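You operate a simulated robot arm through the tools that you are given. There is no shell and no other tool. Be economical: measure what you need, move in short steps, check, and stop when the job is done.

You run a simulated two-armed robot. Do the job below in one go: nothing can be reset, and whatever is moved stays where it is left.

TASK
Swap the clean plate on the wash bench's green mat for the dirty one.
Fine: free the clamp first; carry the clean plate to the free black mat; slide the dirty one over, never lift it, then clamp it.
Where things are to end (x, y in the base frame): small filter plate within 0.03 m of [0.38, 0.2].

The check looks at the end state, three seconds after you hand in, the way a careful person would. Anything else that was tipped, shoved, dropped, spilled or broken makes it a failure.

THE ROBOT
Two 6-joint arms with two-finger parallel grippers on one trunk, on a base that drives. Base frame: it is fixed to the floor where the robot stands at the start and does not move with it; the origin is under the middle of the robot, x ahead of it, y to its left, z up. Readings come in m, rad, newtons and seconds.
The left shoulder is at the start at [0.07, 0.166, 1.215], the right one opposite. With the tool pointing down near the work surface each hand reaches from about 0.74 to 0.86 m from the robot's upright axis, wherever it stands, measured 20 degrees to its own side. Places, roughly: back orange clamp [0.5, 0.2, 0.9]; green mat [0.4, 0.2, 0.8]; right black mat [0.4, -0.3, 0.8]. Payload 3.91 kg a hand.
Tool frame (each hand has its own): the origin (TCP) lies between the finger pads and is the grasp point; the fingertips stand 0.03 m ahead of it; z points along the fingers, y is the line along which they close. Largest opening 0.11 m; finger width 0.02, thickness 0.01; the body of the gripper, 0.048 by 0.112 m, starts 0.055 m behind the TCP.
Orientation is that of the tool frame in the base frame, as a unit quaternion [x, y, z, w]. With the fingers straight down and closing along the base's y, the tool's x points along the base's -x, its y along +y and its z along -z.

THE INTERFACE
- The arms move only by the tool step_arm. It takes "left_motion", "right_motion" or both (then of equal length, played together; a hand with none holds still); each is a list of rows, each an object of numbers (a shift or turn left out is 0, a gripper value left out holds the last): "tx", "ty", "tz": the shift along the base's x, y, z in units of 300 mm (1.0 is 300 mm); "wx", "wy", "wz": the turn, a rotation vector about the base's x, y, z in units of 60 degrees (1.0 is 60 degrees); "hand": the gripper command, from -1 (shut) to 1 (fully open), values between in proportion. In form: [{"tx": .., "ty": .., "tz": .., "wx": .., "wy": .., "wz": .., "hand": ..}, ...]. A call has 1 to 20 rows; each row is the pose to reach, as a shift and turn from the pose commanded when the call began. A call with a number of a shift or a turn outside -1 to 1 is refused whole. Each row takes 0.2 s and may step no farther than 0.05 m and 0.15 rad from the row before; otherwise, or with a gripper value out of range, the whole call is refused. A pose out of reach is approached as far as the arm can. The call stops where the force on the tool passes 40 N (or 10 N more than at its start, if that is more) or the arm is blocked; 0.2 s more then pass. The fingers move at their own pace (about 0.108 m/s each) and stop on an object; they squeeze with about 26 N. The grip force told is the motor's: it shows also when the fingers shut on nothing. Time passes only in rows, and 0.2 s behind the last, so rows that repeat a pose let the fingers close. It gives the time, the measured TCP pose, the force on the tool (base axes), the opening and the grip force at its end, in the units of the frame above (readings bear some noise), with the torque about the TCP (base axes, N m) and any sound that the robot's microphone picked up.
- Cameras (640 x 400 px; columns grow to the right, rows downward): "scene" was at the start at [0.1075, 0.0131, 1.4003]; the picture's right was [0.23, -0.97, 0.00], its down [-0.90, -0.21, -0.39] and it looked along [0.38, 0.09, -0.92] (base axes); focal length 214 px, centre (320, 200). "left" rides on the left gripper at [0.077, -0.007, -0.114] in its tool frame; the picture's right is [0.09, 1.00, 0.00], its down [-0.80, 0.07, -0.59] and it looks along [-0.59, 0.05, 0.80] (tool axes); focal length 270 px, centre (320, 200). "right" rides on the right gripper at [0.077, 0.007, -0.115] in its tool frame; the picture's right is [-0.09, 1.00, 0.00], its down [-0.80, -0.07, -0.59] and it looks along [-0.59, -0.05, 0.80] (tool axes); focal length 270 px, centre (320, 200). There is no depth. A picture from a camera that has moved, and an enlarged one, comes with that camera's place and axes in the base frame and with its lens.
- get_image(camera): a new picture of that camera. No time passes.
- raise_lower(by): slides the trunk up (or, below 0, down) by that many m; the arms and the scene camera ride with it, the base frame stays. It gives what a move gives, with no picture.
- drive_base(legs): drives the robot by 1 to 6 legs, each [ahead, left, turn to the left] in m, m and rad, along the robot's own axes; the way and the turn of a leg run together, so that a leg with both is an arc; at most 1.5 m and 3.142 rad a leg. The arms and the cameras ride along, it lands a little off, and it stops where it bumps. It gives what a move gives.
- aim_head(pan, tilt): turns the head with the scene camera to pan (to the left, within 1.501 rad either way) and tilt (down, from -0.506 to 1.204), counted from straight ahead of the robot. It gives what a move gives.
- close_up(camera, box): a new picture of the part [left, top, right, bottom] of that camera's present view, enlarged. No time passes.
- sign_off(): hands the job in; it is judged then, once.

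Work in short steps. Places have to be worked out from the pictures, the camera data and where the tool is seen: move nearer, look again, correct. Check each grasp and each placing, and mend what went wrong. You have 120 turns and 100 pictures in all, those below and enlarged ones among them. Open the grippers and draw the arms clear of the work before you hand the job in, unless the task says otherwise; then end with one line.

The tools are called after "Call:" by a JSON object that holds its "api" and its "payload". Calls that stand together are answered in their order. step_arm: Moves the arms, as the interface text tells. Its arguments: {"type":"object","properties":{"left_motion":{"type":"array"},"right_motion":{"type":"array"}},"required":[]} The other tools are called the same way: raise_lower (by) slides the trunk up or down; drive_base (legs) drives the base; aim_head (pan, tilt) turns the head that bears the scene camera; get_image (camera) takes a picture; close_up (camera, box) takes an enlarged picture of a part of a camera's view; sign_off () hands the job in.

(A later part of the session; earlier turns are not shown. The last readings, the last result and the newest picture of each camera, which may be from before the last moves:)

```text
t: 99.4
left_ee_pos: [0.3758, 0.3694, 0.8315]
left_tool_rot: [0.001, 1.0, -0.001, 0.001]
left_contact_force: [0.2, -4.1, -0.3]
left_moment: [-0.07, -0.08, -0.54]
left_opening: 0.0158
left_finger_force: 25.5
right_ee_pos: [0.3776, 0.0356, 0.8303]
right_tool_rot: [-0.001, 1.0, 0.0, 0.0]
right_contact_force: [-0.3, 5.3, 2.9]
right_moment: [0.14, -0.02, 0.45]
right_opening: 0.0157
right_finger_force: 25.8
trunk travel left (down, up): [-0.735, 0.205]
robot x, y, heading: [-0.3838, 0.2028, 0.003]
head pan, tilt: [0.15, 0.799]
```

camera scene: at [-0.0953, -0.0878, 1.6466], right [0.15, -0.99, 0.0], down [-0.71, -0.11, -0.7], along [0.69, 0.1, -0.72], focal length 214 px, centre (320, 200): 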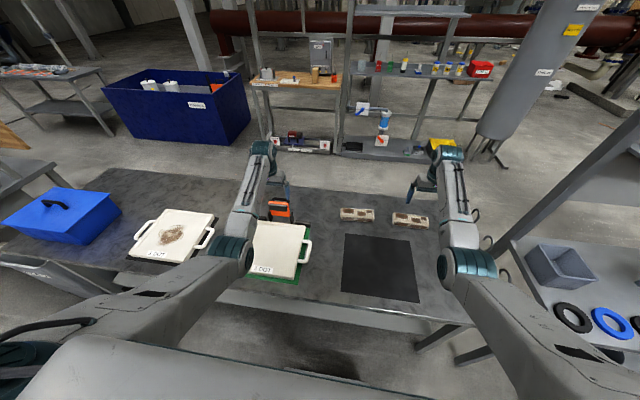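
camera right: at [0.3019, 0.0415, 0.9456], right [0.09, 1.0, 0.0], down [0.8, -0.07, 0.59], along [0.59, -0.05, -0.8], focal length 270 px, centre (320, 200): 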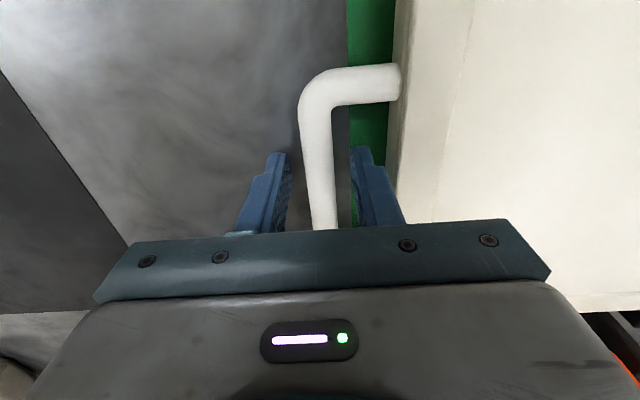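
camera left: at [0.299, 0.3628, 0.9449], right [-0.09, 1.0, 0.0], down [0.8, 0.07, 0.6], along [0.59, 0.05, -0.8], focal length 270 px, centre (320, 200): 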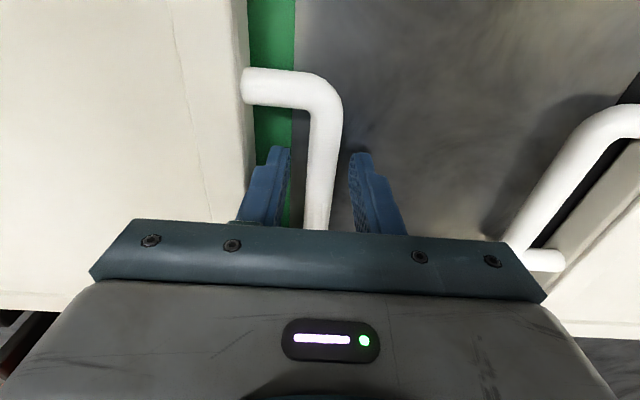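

Both hold the bars (0.0158 m). I lift 2 cm together and check the load.

Call:
{"api": "step_arm", "payload": {"left_motion": [{"tz": 0.03}, {"tz": 0.07}], "right_motion": [{"tz": 0.03}, {"tz": 0.07}]}}

Call:
{"api": "raise_lower", "payload": {"by": 0.08}}

Call:
{"api": "get_image", "payload": {"camera": "scene"}}

Call:
{"api": "get_image", "payload": {"camera": "right"}}

```text
t: 100.0
left_ee_pos: [0.3763, 0.3697, 0.8506]
left_tool_rot: [0.001, 1.0, -0.001, 0.0]
left_contact_force: [0.8, -5.9, -5.8]
left_moment: [-0.13, -0.19, -0.47]
left_opening: 0.0158
left_finger_force: 25.8
right_ee_pos: [0.3785, 0.0347, 0.8519]
right_tool_rot: [-0.002, 1.0, 0.0, -0.001]
right_contact_force: [-0.9, 6.1, -6.5]
right_moment: [0.04, 0.25, 0.47]
right_opening: 0.0157
right_finger_force: 25.9
trunk travel left (down, up): [-0.735, 0.205]
robot x, y, heading: [-0.3841, 0.2056, -0.003]
head pan, tilt: [0.15, 0.799]
```

```text
t: 101.2
left_ee_pos: [0.3771, 0.3694, 0.9293]
left_tool_rot: [0.0, 1.0, -0.002, 0.0]
left_contact_force: [0.9, -6.1, -5.8]
left_moment: [-0.06, 0.05, -0.47]
left_opening: 0.0159
left_finger_force: 26.2
right_ee_pos: [0.3808, 0.0361, 0.9305]
right_tool_rot: [0.0, 1.0, 0.0, -0.001]
right_contact_force: [0.1, 5.9, -6.6]
right_moment: [0.07, -0.02, 0.47]
right_opening: 0.0156
right_finger_force: 26.0
trunk travel left (down, up): [-0.815, 0.125]
robot x, y, heading: [-0.3868, 0.2018, 0.007]
head pan, tilt: [0.15, 0.799]
```

```text
51 pictures are left
camera scene: at [-0.2509, 0.2153, 1.5313], right [0.15, -0.99, 0.0], down [-0.71, -0.11, -0.7], along [0.69, 0.1, -0.72], focal length 214 px, centre (320, 200)
```

scene: 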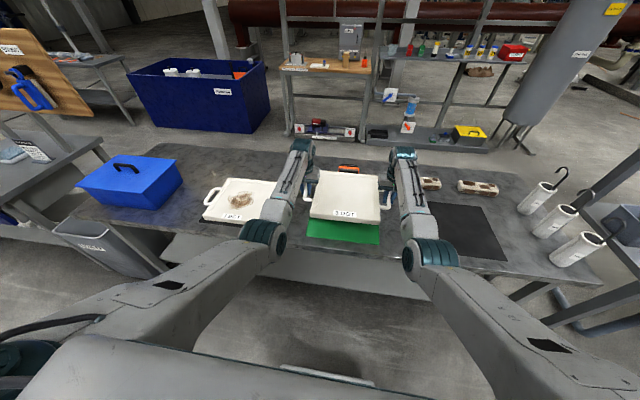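

```text
50 pictures are left
camera right: at [0.304, 0.0421, 1.0458], right [0.09, 1.0, 0.0], down [0.8, -0.07, 0.59], along [0.59, -0.05, -0.81], focal length 270 px, centre (320, 200)
```

right: 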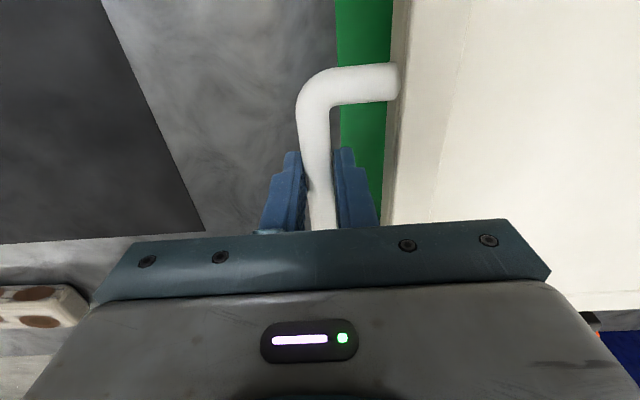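

The plate is lifted level (about 12 N in total). The black mat's centre works out to about (0.38, −0.27). I drive back a bit, right 0.473 m, and forward again.

Call:
{"api": "drive_base", "payload": {"legs": [[-0.05, 0, 0], [0, -0.473, 0], [0.05, 0, 0]]}}

Call:
{"api": "aim_head", "payload": {"pan": 0.0, "tilt": 1.0}}

Call:
{"api": "get_image", "payload": {"camera": "scene"}}

Call:
{"api": "get_image", "payload": {"camera": "right"}}

```text
t: 105.0
left_ee_pos: [0.3705, -0.098, 0.936]
left_tool_rot: [-0.001, 1.0, -0.001, 0.004]
left_contact_force: [-0.5, -6.1, -5.1]
left_moment: [-0.12, -0.08, -0.52]
left_opening: 0.0156
left_finger_force: 26.1
right_ee_pos: [0.3745, -0.434, 0.9364]
right_tool_rot: [-0.002, 1.0, -0.001, 0.003]
right_contact_force: [-0.7, 6.4, -4.4]
right_moment: [0.04, -0.02, 0.44]
right_opening: 0.0158
right_finger_force: 26.0
trunk travel left (down, up): [-0.815, 0.125]
robot x, y, heading: [-0.3839, -0.269, 0.003]
head pan, tilt: [0.15, 0.799]
```

```text
t: 105.8
left_ee_pos: [0.3768, -0.1004, 0.929]
left_tool_rot: [-0.001, 1.0, -0.001, -0.001]
left_contact_force: [0.0, 0.6, -5.7]
left_moment: [0.06, -0.02, -0.48]
left_opening: 0.0156
left_finger_force: 26.3
right_ee_pos: [0.3788, -0.4333, 0.9292]
right_tool_rot: [-0.001, 1.0, 0.001, -0.001]
right_contact_force: [-0.4, -0.5, -6.5]
right_moment: [0.01, 0.12, 0.54]
right_opening: 0.0159
right_finger_force: 25.9
trunk travel left (down, up): [-0.815, 0.125]
robot x, y, heading: [-0.3839, -0.2711, 0.006]
head pan, tilt: [0.0, 1.0]
```

```text
49 pictures are left
camera scene: at [-0.2609, -0.2672, 1.5162], right [0.0, -1.0, 0.0], down [-0.84, 0.0, -0.54], along [0.54, 0.0, -0.84], focal length 214 px, centre (320, 200)
```

scene: 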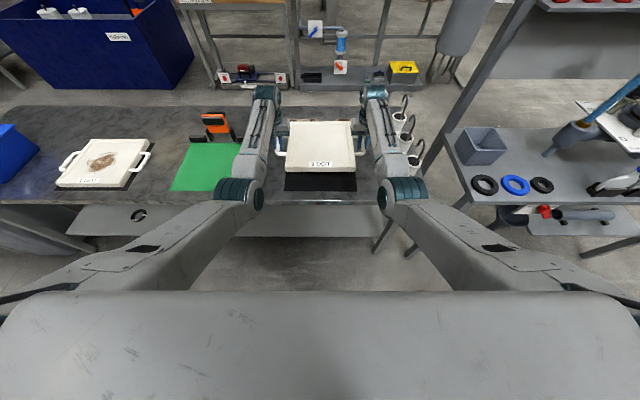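

```text
48 pictures are left
camera right: at [0.3043, -0.4267, 1.0456], right [0.08, 1.0, 0.0], down [0.8, -0.07, 0.59], along [0.59, -0.05, -0.81], focal length 270 px, centre (320, 200)
```

right: 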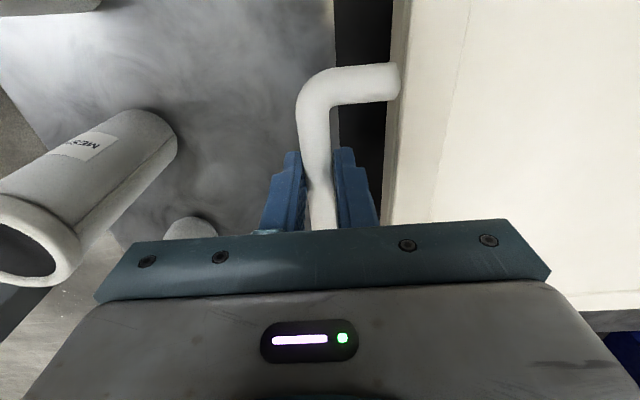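

The plate is centred over the mat and the pipes are about 0.09 m clear of the hand. I lower by the same amount it was lifted.

Call:
{"api": "raise_lower", "payload": {"by": -0.085}}

Call:
{"api": "step_arm", "payload": {"left_motion": [{"tz": -0.015}, {"tz": -0.03}, {"tz": -0.042}], "right_motion": [{"tz": -0.015}, {"tz": -0.03}, {"tz": -0.042}]}}

Call:
{"api": "get_image", "payload": {"camera": "scene"}}

```text
t: 107.0
left_ee_pos: [0.3774, -0.0979, 0.8449]
left_tool_rot: [-0.002, 1.0, -0.001, 0.0]
left_contact_force: [-0.6, 1.3, -5.9]
left_moment: [-0.03, 0.13, -0.45]
left_opening: 0.0159
left_finger_force: 26.0
right_ee_pos: [0.3794, -0.4331, 0.8447]
right_tool_rot: [-0.002, 1.0, 0.001, -0.001]
right_contact_force: [0.6, 0.2, -5.2]
right_moment: [0.01, -0.04, 0.47]
right_opening: 0.0157
right_finger_force: 25.9
trunk travel left (down, up): [-0.73, 0.21]
robot x, y, heading: [-0.3873, -0.2694, 0.003]
head pan, tilt: [0.0, 1.0]
```

```text
t: 107.8
left_ee_pos: [0.376, -0.0994, 0.8324]
left_tool_rot: [-0.001, 1.0, 0.0, 0.0]
left_contact_force: [0.5, 1.7, -4.8]
left_moment: [0.04, -0.06, -0.52]
left_opening: 0.016
left_finger_force: 26.5
right_ee_pos: [0.3796, -0.4334, 0.8314]
right_tool_rot: [-0.001, 1.0, -0.001, -0.001]
right_contact_force: [-0.6, -2.0, -5.2]
right_moment: [-0.01, 0.12, 0.52]
right_opening: 0.0156
right_finger_force: 26.1
trunk travel left (down, up): [-0.73, 0.21]
robot x, y, heading: [-0.3846, -0.2676, 0.001]
head pan, tilt: [0.0, 1.0]
```

```text
47 pictures are left
camera scene: at [-0.2614, -0.2672, 1.4312], right [0.0, -1.0, 0.0], down [-0.84, 0.0, -0.54], along [0.54, 0.0, -0.84], focal length 214 px, centre (320, 200)
```

scene: 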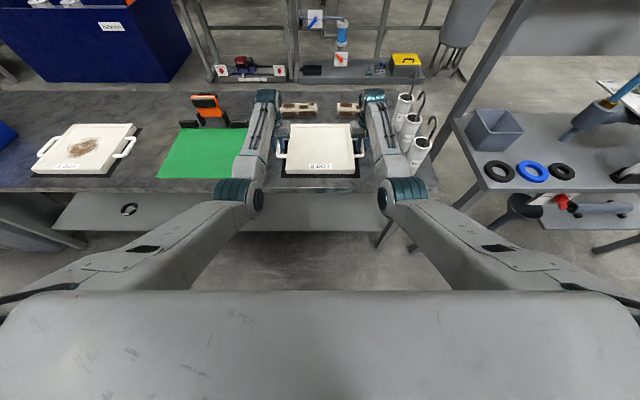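

Still carrying the weight, so I lower a few mm more until the load comes off.

Call:
{"api": "step_arm", "payload": {"left_motion": [{"tz": -0.006}, {"tz": -0.012}], "right_motion": [{"tz": -0.006}, {"tz": -0.012}]}}

```text
t: 108.4
left_ee_pos: [0.3771, -0.0991, 0.8304]
left_tool_rot: [-0.001, 1.0, -0.001, 0.002]
left_contact_force: [0.8, 3.3, -0.2]
left_moment: [0.05, -0.08, -0.53]
left_opening: 0.0159
left_finger_force: 26.0
right_ee_pos: [0.3787, -0.4329, 0.83]
right_tool_rot: [-0.002, 1.0, 0.0, 0.001]
right_contact_force: [1.6, -0.6, -3.5]
right_moment: [0.01, -0.54, 0.41]
right_opening: 0.0157
right_finger_force: 26.0
trunk travel left (down, up): [-0.73, 0.21]
robot x, y, heading: [-0.3858, -0.2675, 0.002]
head pan, tilt: [0.0, 1.0]
```

One side is resting. One more millimetre, then I open just enough to release without pushing the plate.

Call:
{"api": "step_arm", "payload": {"left_motion": [{"tz": -0.002}, {"tz": -0.003}], "right_motion": [{"tz": -0.003}, {"tz": -0.005}]}}

Call:
{"api": "step_arm", "payload": {"left_motion": [{"hand": -0.38}, {"hand": -0.38}], "right_motion": [{"hand": -0.38}, {"hand": -0.38}]}}

Call:
{"api": "raise_lower", "payload": {"by": 0.2}}

Call:
{"api": "get_image", "payload": {"camera": "scene"}}

Call:
{"api": "get_image", "payload": {"camera": "left"}}

```text
t: 109.0
left_ee_pos: [0.3763, -0.1, 0.8313]
left_tool_rot: [0.0, 1.0, -0.001, 0.003]
left_contact_force: [5.1, 3.1, 6.8]
left_moment: [0.08, 0.47, -0.48]
left_opening: 0.0158
left_finger_force: 26.1
right_ee_pos: [0.3785, -0.4339, 0.83]
right_tool_rot: [-0.002, 1.0, -0.001, 0.002]
right_contact_force: [3.3, -3.0, 4.8]
right_moment: [-0.08, 0.74, 0.41]
right_opening: 0.0157
right_finger_force: 26.1
trunk travel left (down, up): [-0.73, 0.21]
robot x, y, heading: [-0.3824, -0.2688, 0.0]
head pan, tilt: [0.0, 1.0]
```

```text
t: 109.6
left_ee_pos: [0.3739, -0.1009, 0.8293]
left_tool_rot: [-0.001, 1.0, 0.0, 0.001]
left_contact_force: [-0.6, -1.3, 2.8]
left_moment: [0.0, 0.05, 0.02]
left_opening: 0.0329
left_finger_force: 0.1
right_ee_pos: [0.3776, -0.4331, 0.8299]
right_tool_rot: [-0.001, 1.0, 0.0, 0.001]
right_contact_force: [-0.2, 1.5, 3.9]
right_moment: [0.06, 0.05, -0.09]
right_opening: 0.0339
right_finger_force: 0.2
trunk travel left (down, up): [-0.73, 0.21]
robot x, y, heading: [-0.3869, -0.266, -0.002]
head pan, tilt: [0.0, 1.0]
```

```text
t: 111.8
left_ee_pos: [0.3759, -0.0989, 1.0294]
left_tool_rot: [0.0, 1.0, 0.0, 0.001]
left_contact_force: [-0.2, -0.4, -1.1]
left_moment: [0.02, 0.0, 0.01]
left_opening: 0.0341
left_finger_force: 0.0
right_ee_pos: [0.3781, -0.4342, 1.0282]
right_tool_rot: [-0.001, 1.0, 0.0, 0.0]
right_contact_force: [-0.4, -0.1, -0.8]
right_moment: [0.01, 0.0, -0.03]
right_opening: 0.0341
right_finger_force: 0.1
trunk travel left (down, up): [-0.93, 0.01]
robot x, y, heading: [-0.3829, -0.2697, 0.004]
head pan, tilt: [0.0, 1.0]
```

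```text
46 pictures are left
camera scene: at [-0.2635, -0.2672, 1.6314], right [0.0, -1.0, 0.0], down [-0.84, 0.0, -0.54], along [0.54, 0.0, -0.84], focal length 214 px, centre (320, 200)
```

scene: 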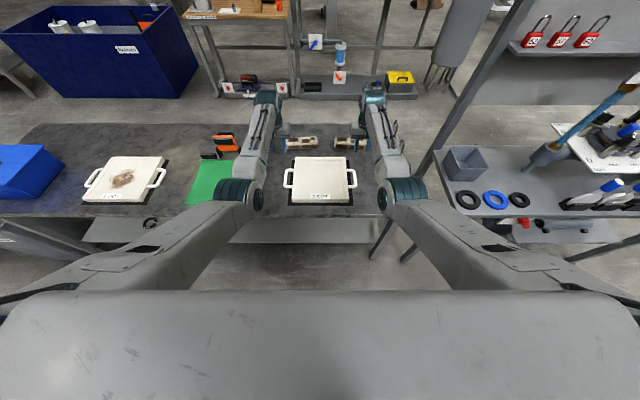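

```text
45 pictures are left
camera left: at [0.2987, -0.1065, 1.1433], right [-0.09, 1.0, 0.0], down [0.8, 0.07, 0.6], along [0.59, 0.05, -0.8], focal length 270 px, centre (320, 200)
```

left: 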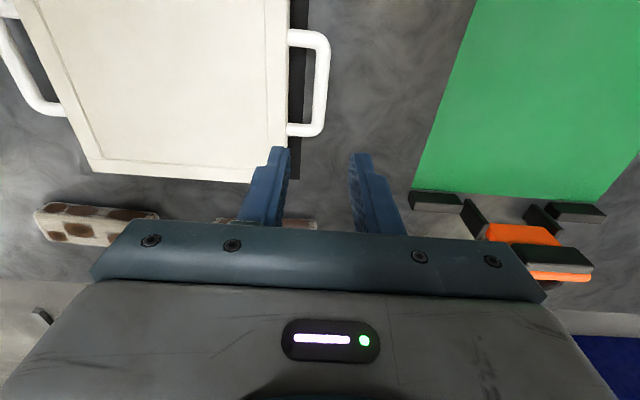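

The clean plate sits squarely on the black mat. The dirty plate's near handle bar is at y ≈ 0.506 and runs parallel to x, so its centre is about (0.378, 0.674). I drive left 0.941 m to straddle it.

Call:
{"api": "drive_base", "payload": {"legs": [[0, 0.941, 0]]}}

Call:
{"api": "get_image", "payload": {"camera": "left"}}

Call:
{"api": "get_image", "payload": {"camera": "right"}}

```text
t: 116.7
left_ee_pos: [0.3735, 0.8382, 1.0299]
left_tool_rot: [0.001, 1.0, 0.0, 0.001]
left_contact_force: [-0.2, 0.0, -0.2]
left_moment: [0.02, 0.0, -0.01]
left_opening: 0.0342
left_finger_force: 0.0
right_ee_pos: [0.377, 0.5035, 1.0284]
right_tool_rot: [-0.001, 1.0, 0.0, 0.0]
right_contact_force: [0.4, -0.6, 0.0]
right_moment: [0.01, 0.01, 0.0]
right_opening: 0.0338
right_finger_force: 0.1
trunk travel left (down, up): [-0.93, 0.01]
robot x, y, heading: [-0.3866, 0.6725, -0.001]
head pan, tilt: [0.0, 1.0]
```

```text
44 pictures are left
camera left: at [0.2972, 0.8304, 1.1437], right [-0.09, 1.0, 0.0], down [0.8, 0.07, 0.6], along [0.59, 0.05, -0.8], focal length 270 px, centre (320, 200)
```

left: 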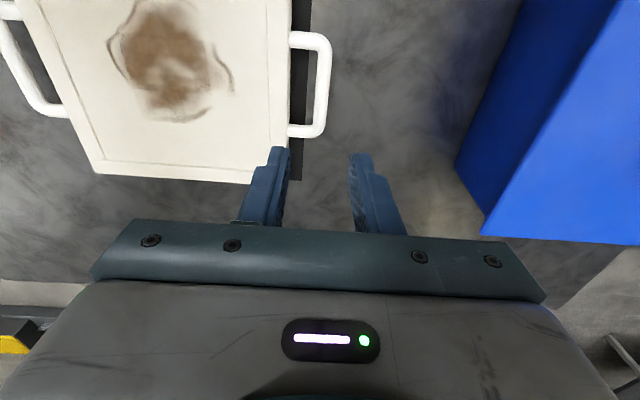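

```text
43 pictures are left
camera right: at [0.3004, 0.5104, 1.1445], right [0.09, 1.0, 0.0], down [0.8, -0.07, 0.59], along [0.59, -0.05, -0.8], focal length 270 px, centre (320, 200)
```

right: 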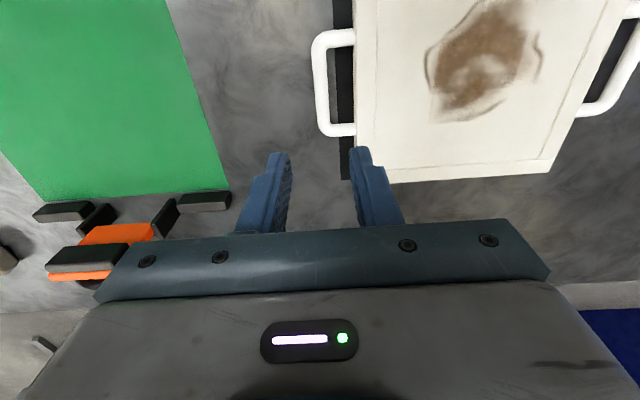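

Both bars are within 2 mm of the fingers' centres. I correct, lower, and check again before the last centimetre.

Call:
{"api": "step_arm", "payload": {"left_motion": [{"ty": 0.006}], "right_motion": [{"ty": 0.007}]}}

Call:
{"api": "raise_lower", "payload": {"by": -0.17}}

Call:
{"api": "get_image", "payload": {"camera": "left"}}

Call:
{"api": "get_image", "payload": {"camera": "right"}}

```text
t: 117.1
left_ee_pos: [0.3741, 0.84, 1.0286]
left_tool_rot: [0.0, 1.0, -0.001, 0.001]
left_contact_force: [0.5, 0.0, -0.2]
left_moment: [-0.03, 0.02, 0.03]
left_opening: 0.0342
left_finger_force: 0.1
right_ee_pos: [0.3765, 0.5068, 1.0287]
right_tool_rot: [0.0, 1.0, -0.001, -0.001]
right_contact_force: [-0.1, 0.0, 0.1]
right_moment: [0.03, 0.01, 0.02]
right_opening: 0.0338
right_finger_force: 0.1
trunk travel left (down, up): [-0.93, 0.01]
robot x, y, heading: [-0.3842, 0.6717, 0.003]
head pan, tilt: [0.0, 1.0]
```

```text
t: 119.0
left_ee_pos: [0.374, 0.84, 0.8591]
left_tool_rot: [0.001, 1.0, 0.0, 0.001]
left_contact_force: [-0.1, 0.5, 0.0]
left_moment: [0.0, -0.01, 0.04]
left_opening: 0.0341
left_finger_force: 0.1
right_ee_pos: [0.3767, 0.5065, 0.8578]
right_tool_rot: [-0.001, 1.0, 0.0, 0.0]
right_contact_force: [0.3, 0.3, -1.0]
right_moment: [0.03, -0.01, -0.02]
right_opening: 0.0341
right_finger_force: 0.2
trunk travel left (down, up): [-0.76, 0.18]
robot x, y, heading: [-0.3863, 0.6688, -0.001]
head pan, tilt: [0.0, 1.0]
```

```text
42 pictures are left
camera left: at [0.2971, 0.8332, 0.9737], right [-0.09, 1.0, 0.0], down [0.8, 0.07, 0.6], along [0.59, 0.05, -0.8], focal length 270 px, centre (320, 200)
```

left: 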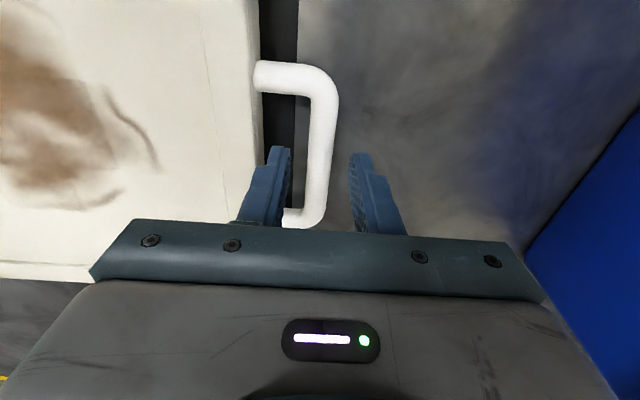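

```text
41 pictures are left
camera right: at [0.3003, 0.5131, 0.9746], right [0.09, 1.0, 0.0], down [0.8, -0.07, 0.59], along [0.59, -0.05, -0.8], focal length 270 px, centre (320, 200)
```

right: 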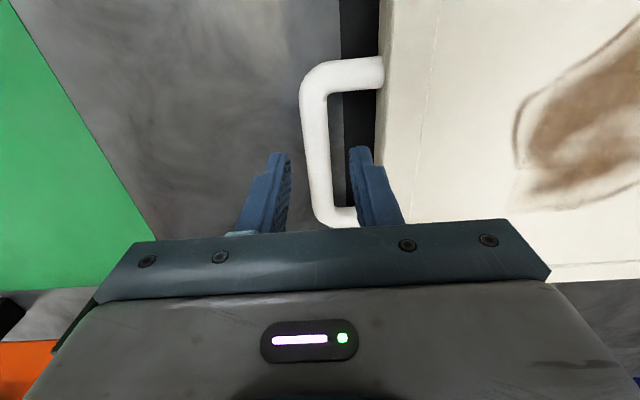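

Well centred. I lower to grip height and close both hands.

Call:
{"api": "step_arm", "payload": {"left_motion": [{"tz": -0.03}, {"tz": -0.06}, {"tz": -0.094}, {"tz": -0.094, "hand": -1}, {"tz": -0.094, "hand": -1}, {"tz": -0.094, "hand": -1}], "right_motion": [{"tz": -0.03}, {"tz": -0.06}, {"tz": -0.092}, {"tz": -0.092, "hand": -1}, {"tz": -0.092, "hand": -1}, {"tz": -0.092, "hand": -1}]}}

```text
t: 120.4
left_ee_pos: [0.3744, 0.8408, 0.8311]
left_tool_rot: [0.0, 1.0, -0.001, 0.001]
left_contact_force: [0.4, 0.9, -0.4]
left_moment: [0.02, 0.05, -0.5]
left_opening: 0.0156
left_finger_force: 25.9
right_ee_pos: [0.3775, 0.5062, 0.8314]
right_tool_rot: [-0.001, 1.0, -0.001, -0.001]
right_contact_force: [-0.9, -0.9, -0.5]
right_moment: [-0.04, 0.26, 0.48]
right_opening: 0.0159
right_finger_force: 26.0
trunk travel left (down, up): [-0.76, 0.18]
robot x, y, heading: [-0.388, 0.6712, -0.002]
head pan, tilt: [0.0, 1.0]
```

Gripped. I press down about 1.5 mm so it stays on the bench and slide it 2 cm towards me to clear the stop bars.

Call:
{"api": "step_arm", "payload": {"left_motion": [{"tz": -0.005}, {"tz": -0.005, "tx": -0.02}, {"tz": -0.005, "tx": -0.045}, {"tz": -0.005, "tx": -0.07}], "right_motion": [{"tz": -0.005}, {"tz": -0.005, "tx": -0.02}, {"tz": -0.005, "tx": -0.045}, {"tz": -0.005, "tx": -0.07}]}}

```text
t: 121.4
left_ee_pos: [0.3528, 0.8413, 0.8313]
left_tool_rot: [0.0, 1.0, -0.001, 0.001]
left_contact_force: [2.0, 3.1, 6.2]
left_moment: [0.04, -0.16, -0.51]
left_opening: 0.0155
left_finger_force: 26.1
right_ee_pos: [0.3546, 0.506, 0.8311]
right_tool_rot: [-0.001, 1.0, 0.0, 0.001]
right_contact_force: [3.6, -2.5, 7.7]
right_moment: [-0.02, -0.27, 0.37]
right_opening: 0.0158
right_finger_force: 25.7
trunk travel left (down, up): [-0.76, 0.18]
robot x, y, heading: [-0.386, 0.6719, -0.002]
head pan, tilt: [0.0, 1.0]
```

It slides well while staying pressed down. I now drive right in two legs of about 0.23 m, checking in between.

Call:
{"api": "drive_base", "payload": {"legs": [[0, -0.2, 0]]}}

Call:
{"api": "get_image", "payload": {"camera": "scene"}}

```text
t: 123.0
left_ee_pos: [0.3515, 0.6396, 0.8306]
left_tool_rot: [0.001, 1.0, 0.0, 0.002]
left_contact_force: [2.3, 5.4, 0.1]
left_moment: [-0.03, 0.29, -0.54]
left_opening: 0.0157
left_finger_force: 26.3
right_ee_pos: [0.3538, 0.3042, 0.8298]
right_tool_rot: [0.0, 1.0, -0.001, 0.0]
right_contact_force: [-2.7, -6.9, 11.3]
right_moment: [-0.15, -0.32, 0.39]
right_opening: 0.0158
right_finger_force: 26.0
trunk travel left (down, up): [-0.76, 0.18]
robot x, y, heading: [-0.3874, 0.4772, -0.002]
head pan, tilt: [0.0, 1.0]
```

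```text
40 pictures are left
camera scene: at [-0.2679, 0.4717, 1.4617], right [0.0, -1.0, 0.0], down [-0.84, 0.0, -0.54], along [0.54, 0.0, -0.84], focal length 214 px, centre (320, 200)
```

scene: 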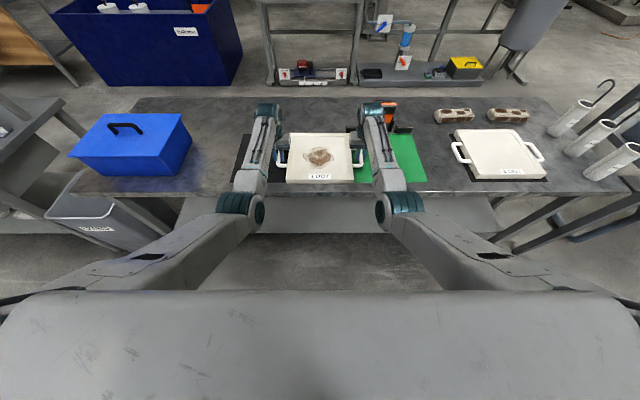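

Going well; the remaining distance is 0.272 m.

Call:
{"api": "drive_base", "payload": {"legs": [[0, -0.272, 0]]}}

Call:
{"api": "get_image", "payload": {"camera": "scene"}}

Call:
{"api": "get_image", "payload": {"camera": "left"}}

```text
t: 124.9
left_ee_pos: [0.3524, 0.3648, 0.8307]
left_tool_rot: [0.001, 1.0, 0.0, 0.001]
left_contact_force: [2.8, 0.2, 3.8]
left_moment: [-0.1, 0.41, -0.5]
left_opening: 0.0155
left_finger_force: 25.7
right_ee_pos: [0.3525, 0.0308, 0.8317]
right_tool_rot: [0.001, 1.0, 0.0, 0.001]
right_contact_force: [-1.2, -3.4, 5.5]
right_moment: [-0.12, -0.35, 0.44]
right_opening: 0.0157
right_finger_force: 26.2
trunk travel left (down, up): [-0.76, 0.18]
robot x, y, heading: [-0.3867, 0.1971, -0.005]
head pan, tilt: [0.0, 1.0]
```

```text
39 pictures are left
camera scene: at [-0.268, 0.1977, 1.4616], right [0.0, -1.0, 0.0], down [-0.84, 0.0, -0.54], along [0.54, 0.0, -0.84], focal length 214 px, centre (320, 200)
```

scene: 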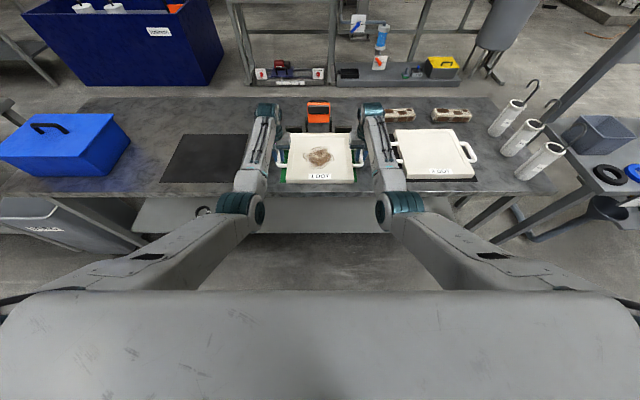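

```text
38 pictures are left
camera left: at [0.2747, 0.3577, 0.9447], right [-0.08, 1.0, 0.0], down [0.8, 0.07, 0.6], along [0.59, 0.05, -0.8], focal length 270 px, centre (320, 200)
```

left: 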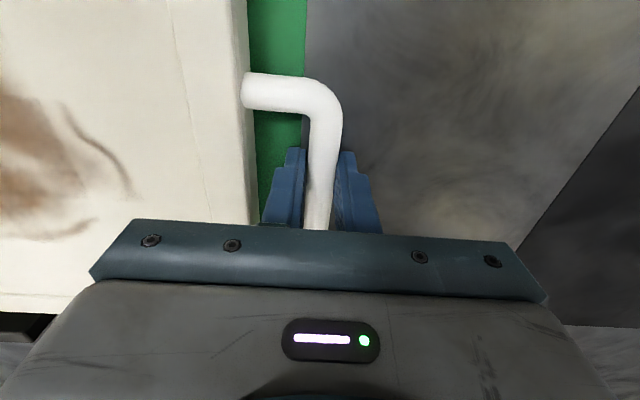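

The centre is at y ≈ 0.198. Now I slide it forward to where the clean plate sat (handles at x ≈ 0.377), gently against the stops.

Call:
{"api": "step_arm", "payload": {"left_motion": [{"tx": 0.02, "ty": 0.003}, {"tx": 0.04, "ty": 0.005}, {"tx": 0.06, "ty": 0.005}, {"tx": 0.08, "ty": 0.005}], "right_motion": [{"tx": 0.02, "ty": 0.003}, {"tx": 0.04, "ty": 0.005}, {"tx": 0.06, "ty": 0.005}, {"tx": 0.08, "ty": 0.005}]}}

Call:
{"api": "get_image", "payload": {"camera": "right"}}

Call:
{"api": "close_up", "payload": {"camera": "scene", "box": [240, 90, 400, 190]}}

```text
t: 125.9
left_ee_pos: [0.3754, 0.3668, 0.8297]
left_tool_rot: [0.002, 1.0, -0.001, 0.002]
left_contact_force: [-2.3, 1.4, 4.4]
left_moment: [0.05, 0.28, -0.48]
left_opening: 0.0157
left_finger_force: 25.8
right_ee_pos: [0.3777, 0.0315, 0.8306]
right_tool_rot: [0.0, 1.0, -0.001, 0.0]
right_contact_force: [-1.4, -0.9, 1.0]
right_moment: [-0.09, 0.3, 0.5]
right_opening: 0.0153
right_finger_force: 25.7
trunk travel left (down, up): [-0.76, 0.18]
robot x, y, heading: [-0.3889, 0.1986, -0.004]
head pan, tilt: [0.0, 1.0]
```

```text
37 pictures are left
camera right: at [0.3015, 0.0396, 0.9463], right [0.09, 1.0, 0.0], down [0.8, -0.07, 0.6], along [0.59, -0.05, -0.8], focal length 270 px, centre (320, 200)
```

right: 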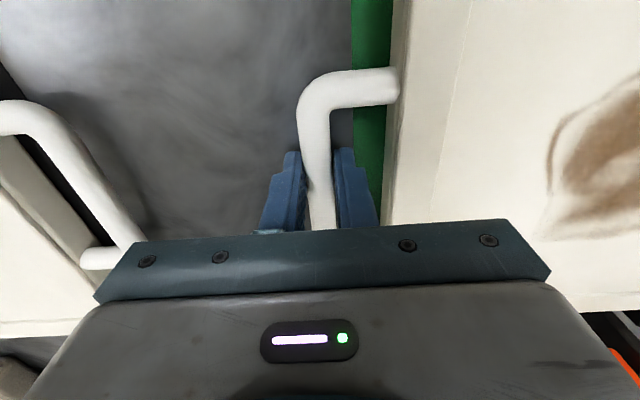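

```text
4.00 times, centred on (320, 140) of scene
camera zoom: at [-0.2678, 0.1987, 1.4616], right [0.0, -1.0, 0.0], down [-0.84, 0.0, -0.54], along [0.54, 0.0, -0.84], focal length 858 px, centre (320, 440)
```

zoom: 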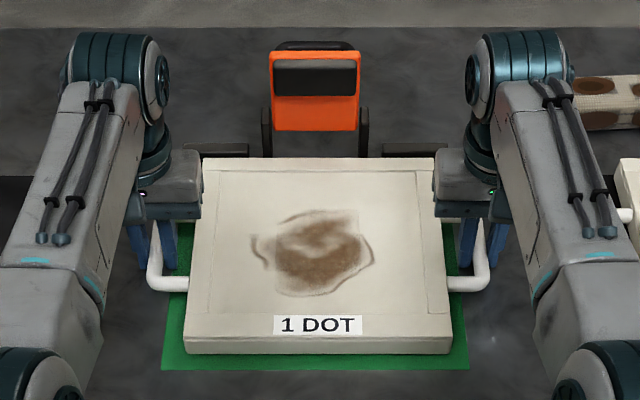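

The plate is square on the green mat against the stops, centre about (0.378, 0.199). I release slightly and raise the hands.

Call:
{"api": "step_arm", "payload": {"left_motion": [{"hand": -0.38}, {"hand": -0.38}], "right_motion": [{"hand": -0.38}, {"hand": -0.38}]}}

Call:
{"api": "raise_lower", "payload": {"by": 0.17}}

Call:
{"api": "get_image", "payload": {"camera": "left"}}

Call:
{"api": "get_image", "payload": {"camera": "right"}}

```text
t: 126.5
left_ee_pos: [0.3766, 0.3665, 0.8286]
left_tool_rot: [0.002, 1.0, -0.001, 0.001]
left_contact_force: [0.2, -0.9, 2.9]
left_moment: [0.08, 0.02, 0.03]
left_opening: 0.0339
left_finger_force: 0.0
right_ee_pos: [0.3788, 0.0329, 0.8305]
right_tool_rot: [0.0, 1.0, -0.001, 0.002]
right_contact_force: [-0.2, -0.5, -0.2]
right_moment: [0.0, -0.02, -0.02]
right_opening: 0.0341
right_finger_force: 0.0
trunk travel left (down, up): [-0.76, 0.18]
robot x, y, heading: [-0.3893, 0.2002, -0.007]
head pan, tilt: [0.0, 1.0]
```

```text
t: 128.4
left_ee_pos: [0.3765, 0.3672, 0.9994]
left_tool_rot: [0.002, 1.0, -0.001, 0.0]
left_contact_force: [0.6, 0.3, 0.1]
left_moment: [-0.01, -0.04, 0.0]
left_opening: 0.0343
left_finger_force: 0.1
right_ee_pos: [0.3783, 0.0328, 0.9996]
right_tool_rot: [0.001, 1.0, 0.0, 0.001]
right_contact_force: [-0.2, 0.1, 0.0]
right_moment: [0.0, 0.0, 0.01]
right_opening: 0.0339
right_finger_force: 0.1
trunk travel left (down, up): [-0.93, 0.01]
robot x, y, heading: [-0.3868, 0.1964, 0.001]
head pan, tilt: [0.0, 1.0]
```

```text
35 pictures are left
camera left: at [0.3003, 0.3598, 1.1135], right [-0.08, 1.0, 0.0], down [0.8, 0.07, 0.6], along [0.59, 0.05, -0.8], focal length 270 px, centre (320, 200)
```

left: 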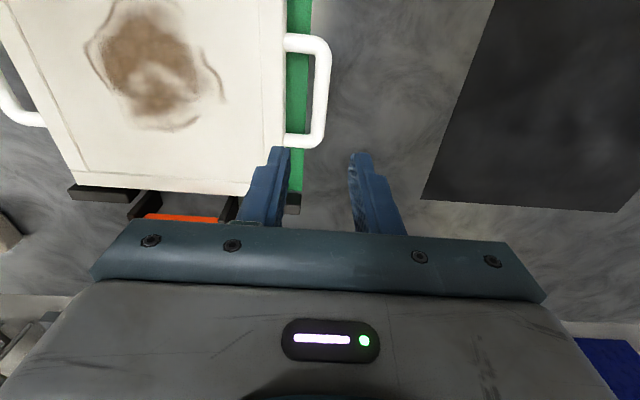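

```text
34 pictures are left
camera right: at [0.3025, 0.0397, 1.1152], right [0.09, 1.0, 0.0], down [0.8, -0.07, 0.6], along [0.59, -0.05, -0.8], focal length 270 px, centre (320, 200)
```

right: 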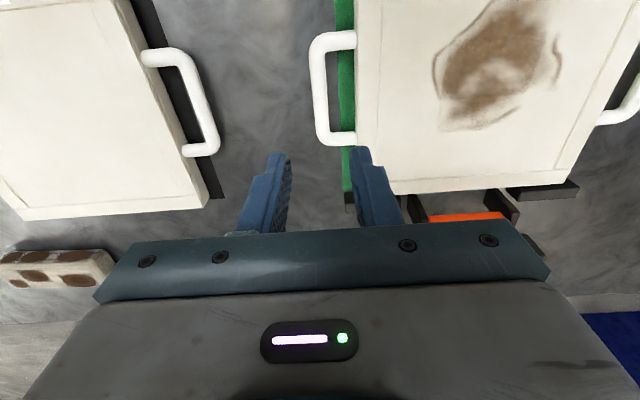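

Confirmed centre ≈ (0.378, 0.2015). Now for clamping: I raise and spread the hands, drive back to the clamp position, and turn the left hand.

Call:
{"api": "step_arm", "payload": {"left_motion": [{"tz": 0.1}, {"tz": 0.17, "ty": 0.1}, {"tz": 0.17, "ty": 0.24}, {"tz": 0.17, "ty": 0.38}, {"tz": 0.17, "ty": 0.43}], "right_motion": [{"tz": 0.1}, {"tz": 0.17, "ty": -0.1}, {"tz": 0.17, "ty": -0.24}, {"tz": 0.17, "ty": -0.38}, {"tz": 0.17, "ty": -0.43}]}}

Call:
{"api": "drive_base", "payload": {"legs": [[0.172, -0.3, 0]]}}

Call:
{"api": "step_arm", "payload": {"left_motion": [{"wz": 0.13}, {"wz": 0.26}, {"wz": 0.39}, {"wz": 0.52}, {"wz": 0.65}, {"wz": 0.78}, {"wz": 0.91}, {"wz": 1.0}]}}

Call:
{"api": "step_arm", "payload": {"left_motion": [{"wz": 0.13}, {"wz": 0.26}, {"wz": 0.39}, {"wz": 0.5}]}}

Call:
{"api": "get_image", "payload": {"camera": "left"}}

```text
t: 129.6
left_ee_pos: [0.3768, 0.4963, 1.0504]
left_tool_rot: [0.002, 1.0, -0.001, 0.001]
left_contact_force: [0.0, 0.0, -0.5]
left_moment: [0.0, 0.01, 0.01]
left_opening: 0.0343
left_finger_force: 0.0
right_ee_pos: [0.3785, -0.0957, 1.0511]
right_tool_rot: [0.001, 1.0, 0.0, 0.0]
right_contact_force: [0.1, -0.4, -0.2]
right_moment: [0.01, 0.0, 0.0]
right_opening: 0.034
right_finger_force: 0.1
trunk travel left (down, up): [-0.93, 0.01]
robot x, y, heading: [-0.3852, 0.205, -0.005]
head pan, tilt: [0.0, 1.0]
```

```text
t: 131.9
left_ee_pos: [0.547, 0.1955, 1.0516]
left_tool_rot: [0.003, 1.0, -0.002, 0.001]
left_contact_force: [-0.6, 0.6, -0.4]
left_moment: [-0.01, -0.02, 0.05]
left_opening: 0.034
left_finger_force: 0.1
right_ee_pos: [0.547, -0.3957, 1.0533]
right_tool_rot: [0.002, 1.0, -0.002, 0.001]
right_contact_force: [0.1, 1.1, -0.1]
right_moment: [0.0, -0.01, 0.0]
right_opening: 0.0341
right_finger_force: 0.1
trunk travel left (down, up): [-0.93, 0.01]
robot x, y, heading: [-0.2186, -0.0998, -0.006]
head pan, tilt: [0.0, 1.0]
```

```text
t: 133.7
left_ee_pos: [0.5484, 0.194, 1.0501]
left_tool_rot: [-0.499, 0.867, 0.0, 0.0]
left_contact_force: [-0.2, -0.5, -0.3]
left_moment: [0.0, 0.01, 0.01]
left_opening: 0.0339
left_finger_force: 0.1
right_ee_pos: [0.5478, -0.3975, 1.0503]
right_tool_rot: [0.001, 1.0, -0.001, 0.001]
right_contact_force: [0.5, 0.6, -0.3]
right_moment: [0.02, 0.01, -0.01]
right_opening: 0.034
right_finger_force: 0.1
trunk travel left (down, up): [-0.93, 0.01]
robot x, y, heading: [-0.2148, -0.102, -0.006]
head pan, tilt: [0.0, 1.0]
```

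```text
t: 134.7
left_ee_pos: [0.5488, 0.194, 1.0515]
left_tool_rot: [-0.706, 0.709, 0.0, 0.001]
left_contact_force: [-0.2, 0.1, 0.5]
left_moment: [-0.02, -0.01, -0.02]
left_opening: 0.0339
left_finger_force: 0.0
right_ee_pos: [0.5486, -0.398, 1.0514]
right_tool_rot: [0.002, 1.0, -0.001, 0.002]
right_contact_force: [-0.5, 0.5, -0.4]
right_moment: [0.01, -0.02, 0.05]
right_opening: 0.0343
right_finger_force: 0.1
trunk travel left (down, up): [-0.93, 0.01]
robot x, y, heading: [-0.2172, -0.1024, -0.006]
head pan, tilt: [0.0, 1.0]
```

```text
33 pictures are left
camera left: at [0.5547, 0.1169, 1.165], right [-1.0, -0.08, 0.0], down [-0.07, 0.8, 0.6], along [-0.05, 0.59, -0.8], focal length 270 px, centre (320, 200)
```

left: 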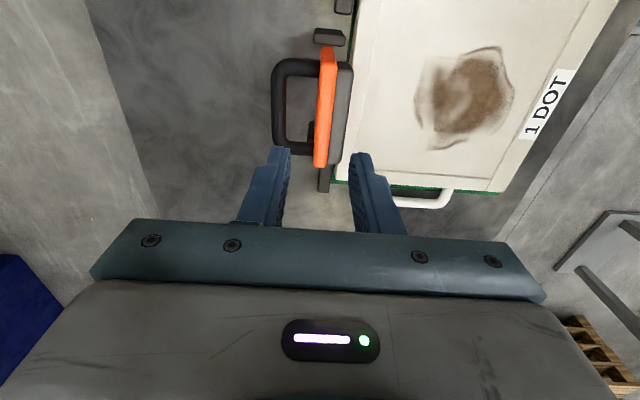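

The flap is still open and the bar is at about (0.585, 0.194). I shift over it with a narrow opening and descend.

Call:
{"api": "step_arm", "payload": {"left_motion": [{"tx": 0.06, "hand": -0.52}, {"tx": 0.12, "hand": -0.52}]}}

Call:
{"api": "raise_lower", "payload": {"by": -0.075}}

Call:
{"api": "get_image", "payload": {"camera": "left"}}

```text
t: 135.3
left_ee_pos: [0.5834, 0.1941, 1.0498]
left_tool_rot: [-0.706, 0.708, 0.0, 0.0]
left_contact_force: [0.5, -0.6, 0.3]
left_moment: [0.03, 0.01, 0.02]
left_opening: 0.0265
left_finger_force: 0.1
right_ee_pos: [0.5477, -0.3989, 1.0508]
right_tool_rot: [0.002, 1.0, 0.0, 0.0]
right_contact_force: [0.8, -0.8, -0.3]
right_moment: [0.0, 0.02, 0.01]
right_opening: 0.0339
right_finger_force: 0.1
trunk travel left (down, up): [-0.93, 0.01]
robot x, y, heading: [-0.2137, -0.0997, -0.003]
head pan, tilt: [0.0, 1.0]
```

```text
t: 136.4
left_ee_pos: [0.584, 0.1944, 0.976]
left_tool_rot: [-0.705, 0.709, 0.001, 0.0]
left_contact_force: [0.3, 0.5, 0.6]
left_moment: [-0.02, 0.01, 0.04]
left_opening: 0.0262
left_finger_force: 0.1
right_ee_pos: [0.5489, -0.3975, 0.9756]
right_tool_rot: [0.002, 1.0, -0.001, 0.001]
right_contact_force: [-0.1, 0.0, 0.8]
right_moment: [0.01, 0.0, -0.02]
right_opening: 0.0339
right_finger_force: 0.1
trunk travel left (down, up): [-0.855, 0.085]
robot x, y, heading: [-0.2174, -0.1041, -0.004]
head pan, tilt: [0.0, 1.0]
```

```text
32 pictures are left
camera left: at [0.5903, 0.1168, 1.0897], right [-1.0, -0.08, 0.0], down [-0.07, 0.8, 0.6], along [-0.05, 0.59, -0.8], focal length 270 px, centre (320, 200)
```

left: 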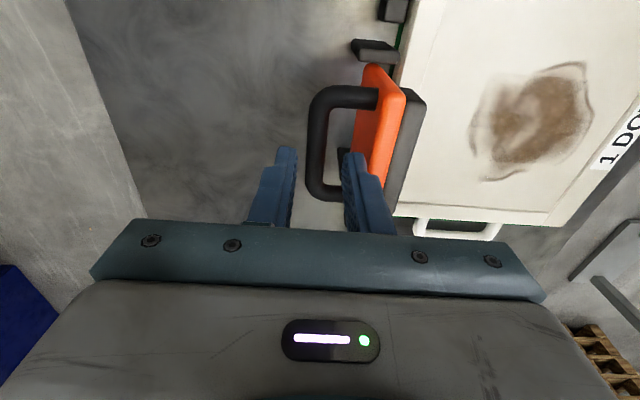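

The bar is centred; I lower to it and grip.

Call:
{"api": "step_arm", "payload": {"left_motion": [{"tx": 0.003, "tz": -0.05}, {"tx": 0.003, "tz": -0.1}, {"tx": 0.003, "tz": -0.145}]}}

Call:
{"api": "step_arm", "payload": {"left_motion": [{"hand": -1}, {"hand": -1}]}}

Call:
{"api": "get_image", "payload": {"camera": "left"}}

```text
t: 137.2
left_ee_pos: [0.5846, 0.1942, 0.9305]
left_tool_rot: [-0.705, 0.709, 0.0, 0.001]
left_contact_force: [-0.2, -0.1, -0.4]
left_moment: [0.01, 0.02, -0.02]
left_opening: 0.0263
left_finger_force: 0.0
right_ee_pos: [0.5479, -0.3972, 0.975]
right_tool_rot: [0.002, 1.0, -0.001, 0.001]
right_contact_force: [0.5, -0.3, 0.7]
right_moment: [0.01, -0.01, 0.01]
right_opening: 0.0341
right_finger_force: 0.0
trunk travel left (down, up): [-0.855, 0.085]
robot x, y, heading: [-0.2181, -0.1013, 0.002]
head pan, tilt: [0.0, 1.0]
```

```text
t: 137.8
left_ee_pos: [0.5849, 0.1941, 0.9312]
left_tool_rot: [-0.705, 0.71, 0.0, 0.002]
left_contact_force: [-0.1, -0.5, -1.0]
left_moment: [0.11, 0.02, -0.57]
left_opening: 0.0136
left_finger_force: 44.9
right_ee_pos: [0.5477, -0.3975, 0.9759]
right_tool_rot: [0.002, 1.0, -0.001, 0.0]
right_contact_force: [-0.2, -0.2, 0.5]
right_moment: [0.01, -0.05, -0.02]
right_opening: 0.034
right_finger_force: 0.0
trunk travel left (down, up): [-0.855, 0.085]
robot x, y, heading: [-0.2168, -0.1005, -0.002]
head pan, tilt: [0.0, 1.0]
```

```text
31 pictures are left
camera left: at [0.5912, 0.117, 1.0455], right [-1.0, -0.08, 0.0], down [-0.07, 0.8, 0.6], along [-0.05, 0.59, -0.8], focal length 270 px, centre (320, 200)
```

left: 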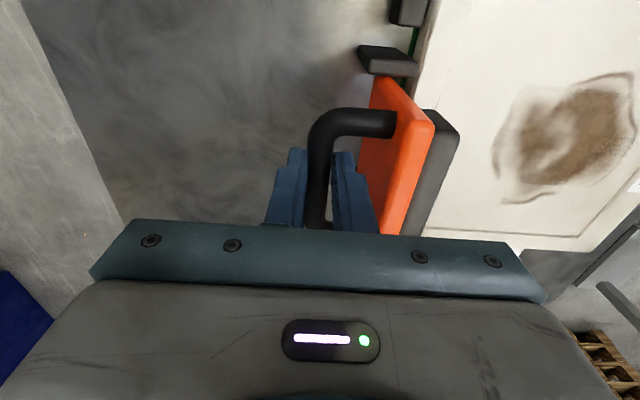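

Gripped. I retrace the fitted circle in reverse, first to about upright.

Call:
{"api": "step_arm", "payload": {"left_motion": [{"tx": -0.014, "tz": 0.014}, {"tx": -0.028, "tz": 0.027}, {"tx": -0.045, "tz": 0.041}, {"tx": -0.061, "tz": 0.053}, {"tx": -0.08, "tz": 0.063}, {"tx": -0.1, "tz": 0.071}]}}

Call:
{"api": "get_image", "payload": {"camera": "left"}}

```text
t: 139.2
left_ee_pos: [0.5566, 0.1942, 0.9456]
left_tool_rot: [-0.705, 0.709, 0.002, -0.004]
left_contact_force: [-6.9, -5.6, -34.9]
left_moment: [-0.15, 0.13, -0.45]
left_opening: 0.0135
left_finger_force: 45.0
right_ee_pos: [0.5508, -0.3965, 0.9729]
right_tool_rot: [0.002, 1.0, -0.001, -0.002]
right_contact_force: [-0.5, -0.3, -0.4]
right_moment: [0.02, -0.01, -0.02]
right_opening: 0.0341
right_finger_force: 0.1
trunk travel left (down, up): [-0.855, 0.085]
robot x, y, heading: [-0.2173, -0.1016, -0.002]
head pan, tilt: [0.0, 1.0]
```

```text
30 pictures are left
camera left: at [0.5644, 0.1175, 1.0601], right [-1.0, -0.08, 0.01], down [-0.06, 0.8, 0.59], along [-0.06, 0.59, -0.8], focal length 270 px, centre (320, 200)
```

left: 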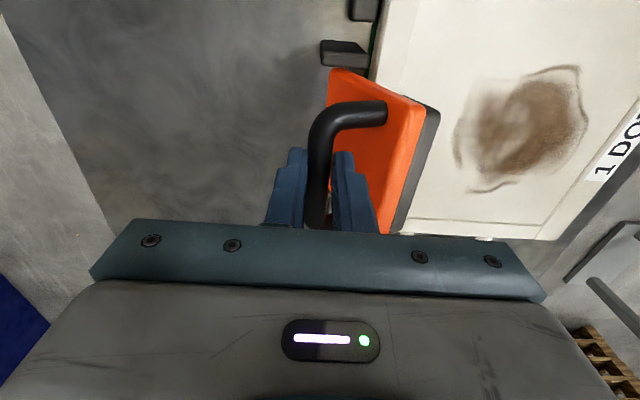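

Upward force is building, so my circle was too high. I come down 1 cm to the original circle and go on.

Call:
{"api": "step_arm", "payload": {"left_motion": [{"tz": -0.018}, {"tz": -0.036}, {"tx": -0.02, "tz": -0.031}, {"tx": -0.04, "tz": -0.027}, {"tx": -0.062, "tz": -0.026}, {"tx": -0.083, "tz": -0.027}, {"tx": -0.104, "tz": -0.03}, {"tx": -0.124, "tz": -0.036}]}}

Call:
{"api": "get_image", "payload": {"camera": "left"}}

```text
t: 141.0
left_ee_pos: [0.518, 0.1944, 0.9425]
left_tool_rot: [-0.705, 0.709, 0.001, 0.001]
left_contact_force: [2.3, 0.7, 2.0]
left_moment: [0.43, -0.22, -0.25]
left_opening: 0.0134
left_finger_force: 44.9
right_ee_pos: [0.5474, -0.3982, 0.9765]
right_tool_rot: [0.001, 1.0, -0.001, 0.001]
right_contact_force: [-0.1, -0.3, -0.7]
right_moment: [0.03, 0.02, 0.02]
right_opening: 0.0342
right_finger_force: 0.1
trunk travel left (down, up): [-0.855, 0.085]
robot x, y, heading: [-0.2168, -0.1052, 0.0]
head pan, tilt: [0.0, 1.0]
```

```text
29 pictures are left
camera left: at [0.524, 0.117, 1.0562], right [-1.0, -0.08, 0.0], down [-0.07, 0.8, 0.6], along [-0.05, 0.59, -0.8], focal length 270 px, centre (320, 200)
```

left: 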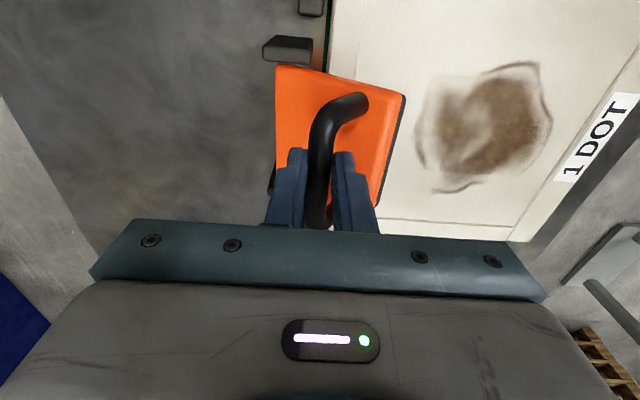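

The flap is about 40° up and forces are low. I finish the arc down onto the plate.

Call:
{"api": "step_arm", "payload": {"left_motion": [{"tx": -0.02, "tz": -0.006}, {"tx": -0.039, "tz": -0.014}, {"tx": -0.057, "tz": -0.026}, {"tx": -0.074, "tz": -0.04}, {"tx": -0.089, "tz": -0.055}, {"tx": -0.102, "tz": -0.07}, {"tx": -0.113, "tz": -0.086}, {"tx": -0.123, "tz": -0.103}]}}

Call:
{"api": "get_image", "payload": {"camera": "left"}}

```text
t: 142.8
left_ee_pos: [0.4811, 0.194, 0.9122]
left_tool_rot: [-0.706, 0.708, 0.0, 0.001]
left_contact_force: [0.4, 2.2, 2.4]
left_moment: [-0.06, -0.19, 0.19]
left_opening: 0.0132
left_finger_force: 45.3
right_ee_pos: [0.5473, -0.398, 0.9775]
right_tool_rot: [0.002, 1.0, -0.002, 0.001]
right_contact_force: [-0.1, -0.2, 0.7]
right_moment: [-0.02, -0.03, 0.01]
right_opening: 0.0339
right_finger_force: 0.0
trunk travel left (down, up): [-0.855, 0.085]
robot x, y, heading: [-0.2192, -0.1022, -0.007]
head pan, tilt: [0.0, 1.0]
```

```text
28 pictures are left
camera left: at [0.4867, 0.1171, 1.0261], right [-1.0, -0.08, 0.0], down [-0.07, 0.8, 0.6], along [-0.05, 0.59, -0.8], focal length 270 px, centre (320, 200)
```

left: 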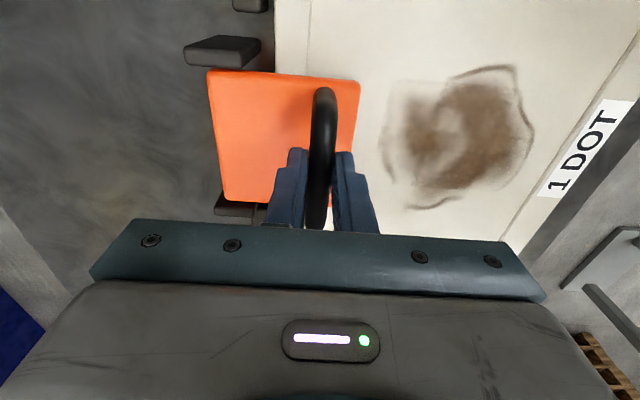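

It matches the original closed look. I press a few mm further to confirm that it is seated.

Call:
{"api": "step_arm", "payload": {"left_motion": [{"tx": -0.003, "tz": -0.005}, {"tx": -0.005, "tz": -0.01}, {"tx": -0.007, "tz": -0.015}]}}

```text
t: 143.6
left_ee_pos: [0.4801, 0.1933, 0.9119]
left_tool_rot: [-0.705, 0.709, -0.003, 0.005]
left_contact_force: [10.5, 7.0, 23.7]
left_moment: [-0.88, -0.26, 0.2]
left_opening: 0.0132
left_finger_force: 45.5
right_ee_pos: [0.5469, -0.3982, 0.9782]
right_tool_rot: [0.002, 1.0, 0.0, 0.003]
right_contact_force: [0.5, -0.4, -0.4]
right_moment: [-0.03, 0.01, -0.01]
right_opening: 0.0339
right_finger_force: 0.0
trunk travel left (down, up): [-0.855, 0.085]
robot x, y, heading: [-0.2142, -0.099, -0.004]
head pan, tilt: [0.0, 1.0]
```

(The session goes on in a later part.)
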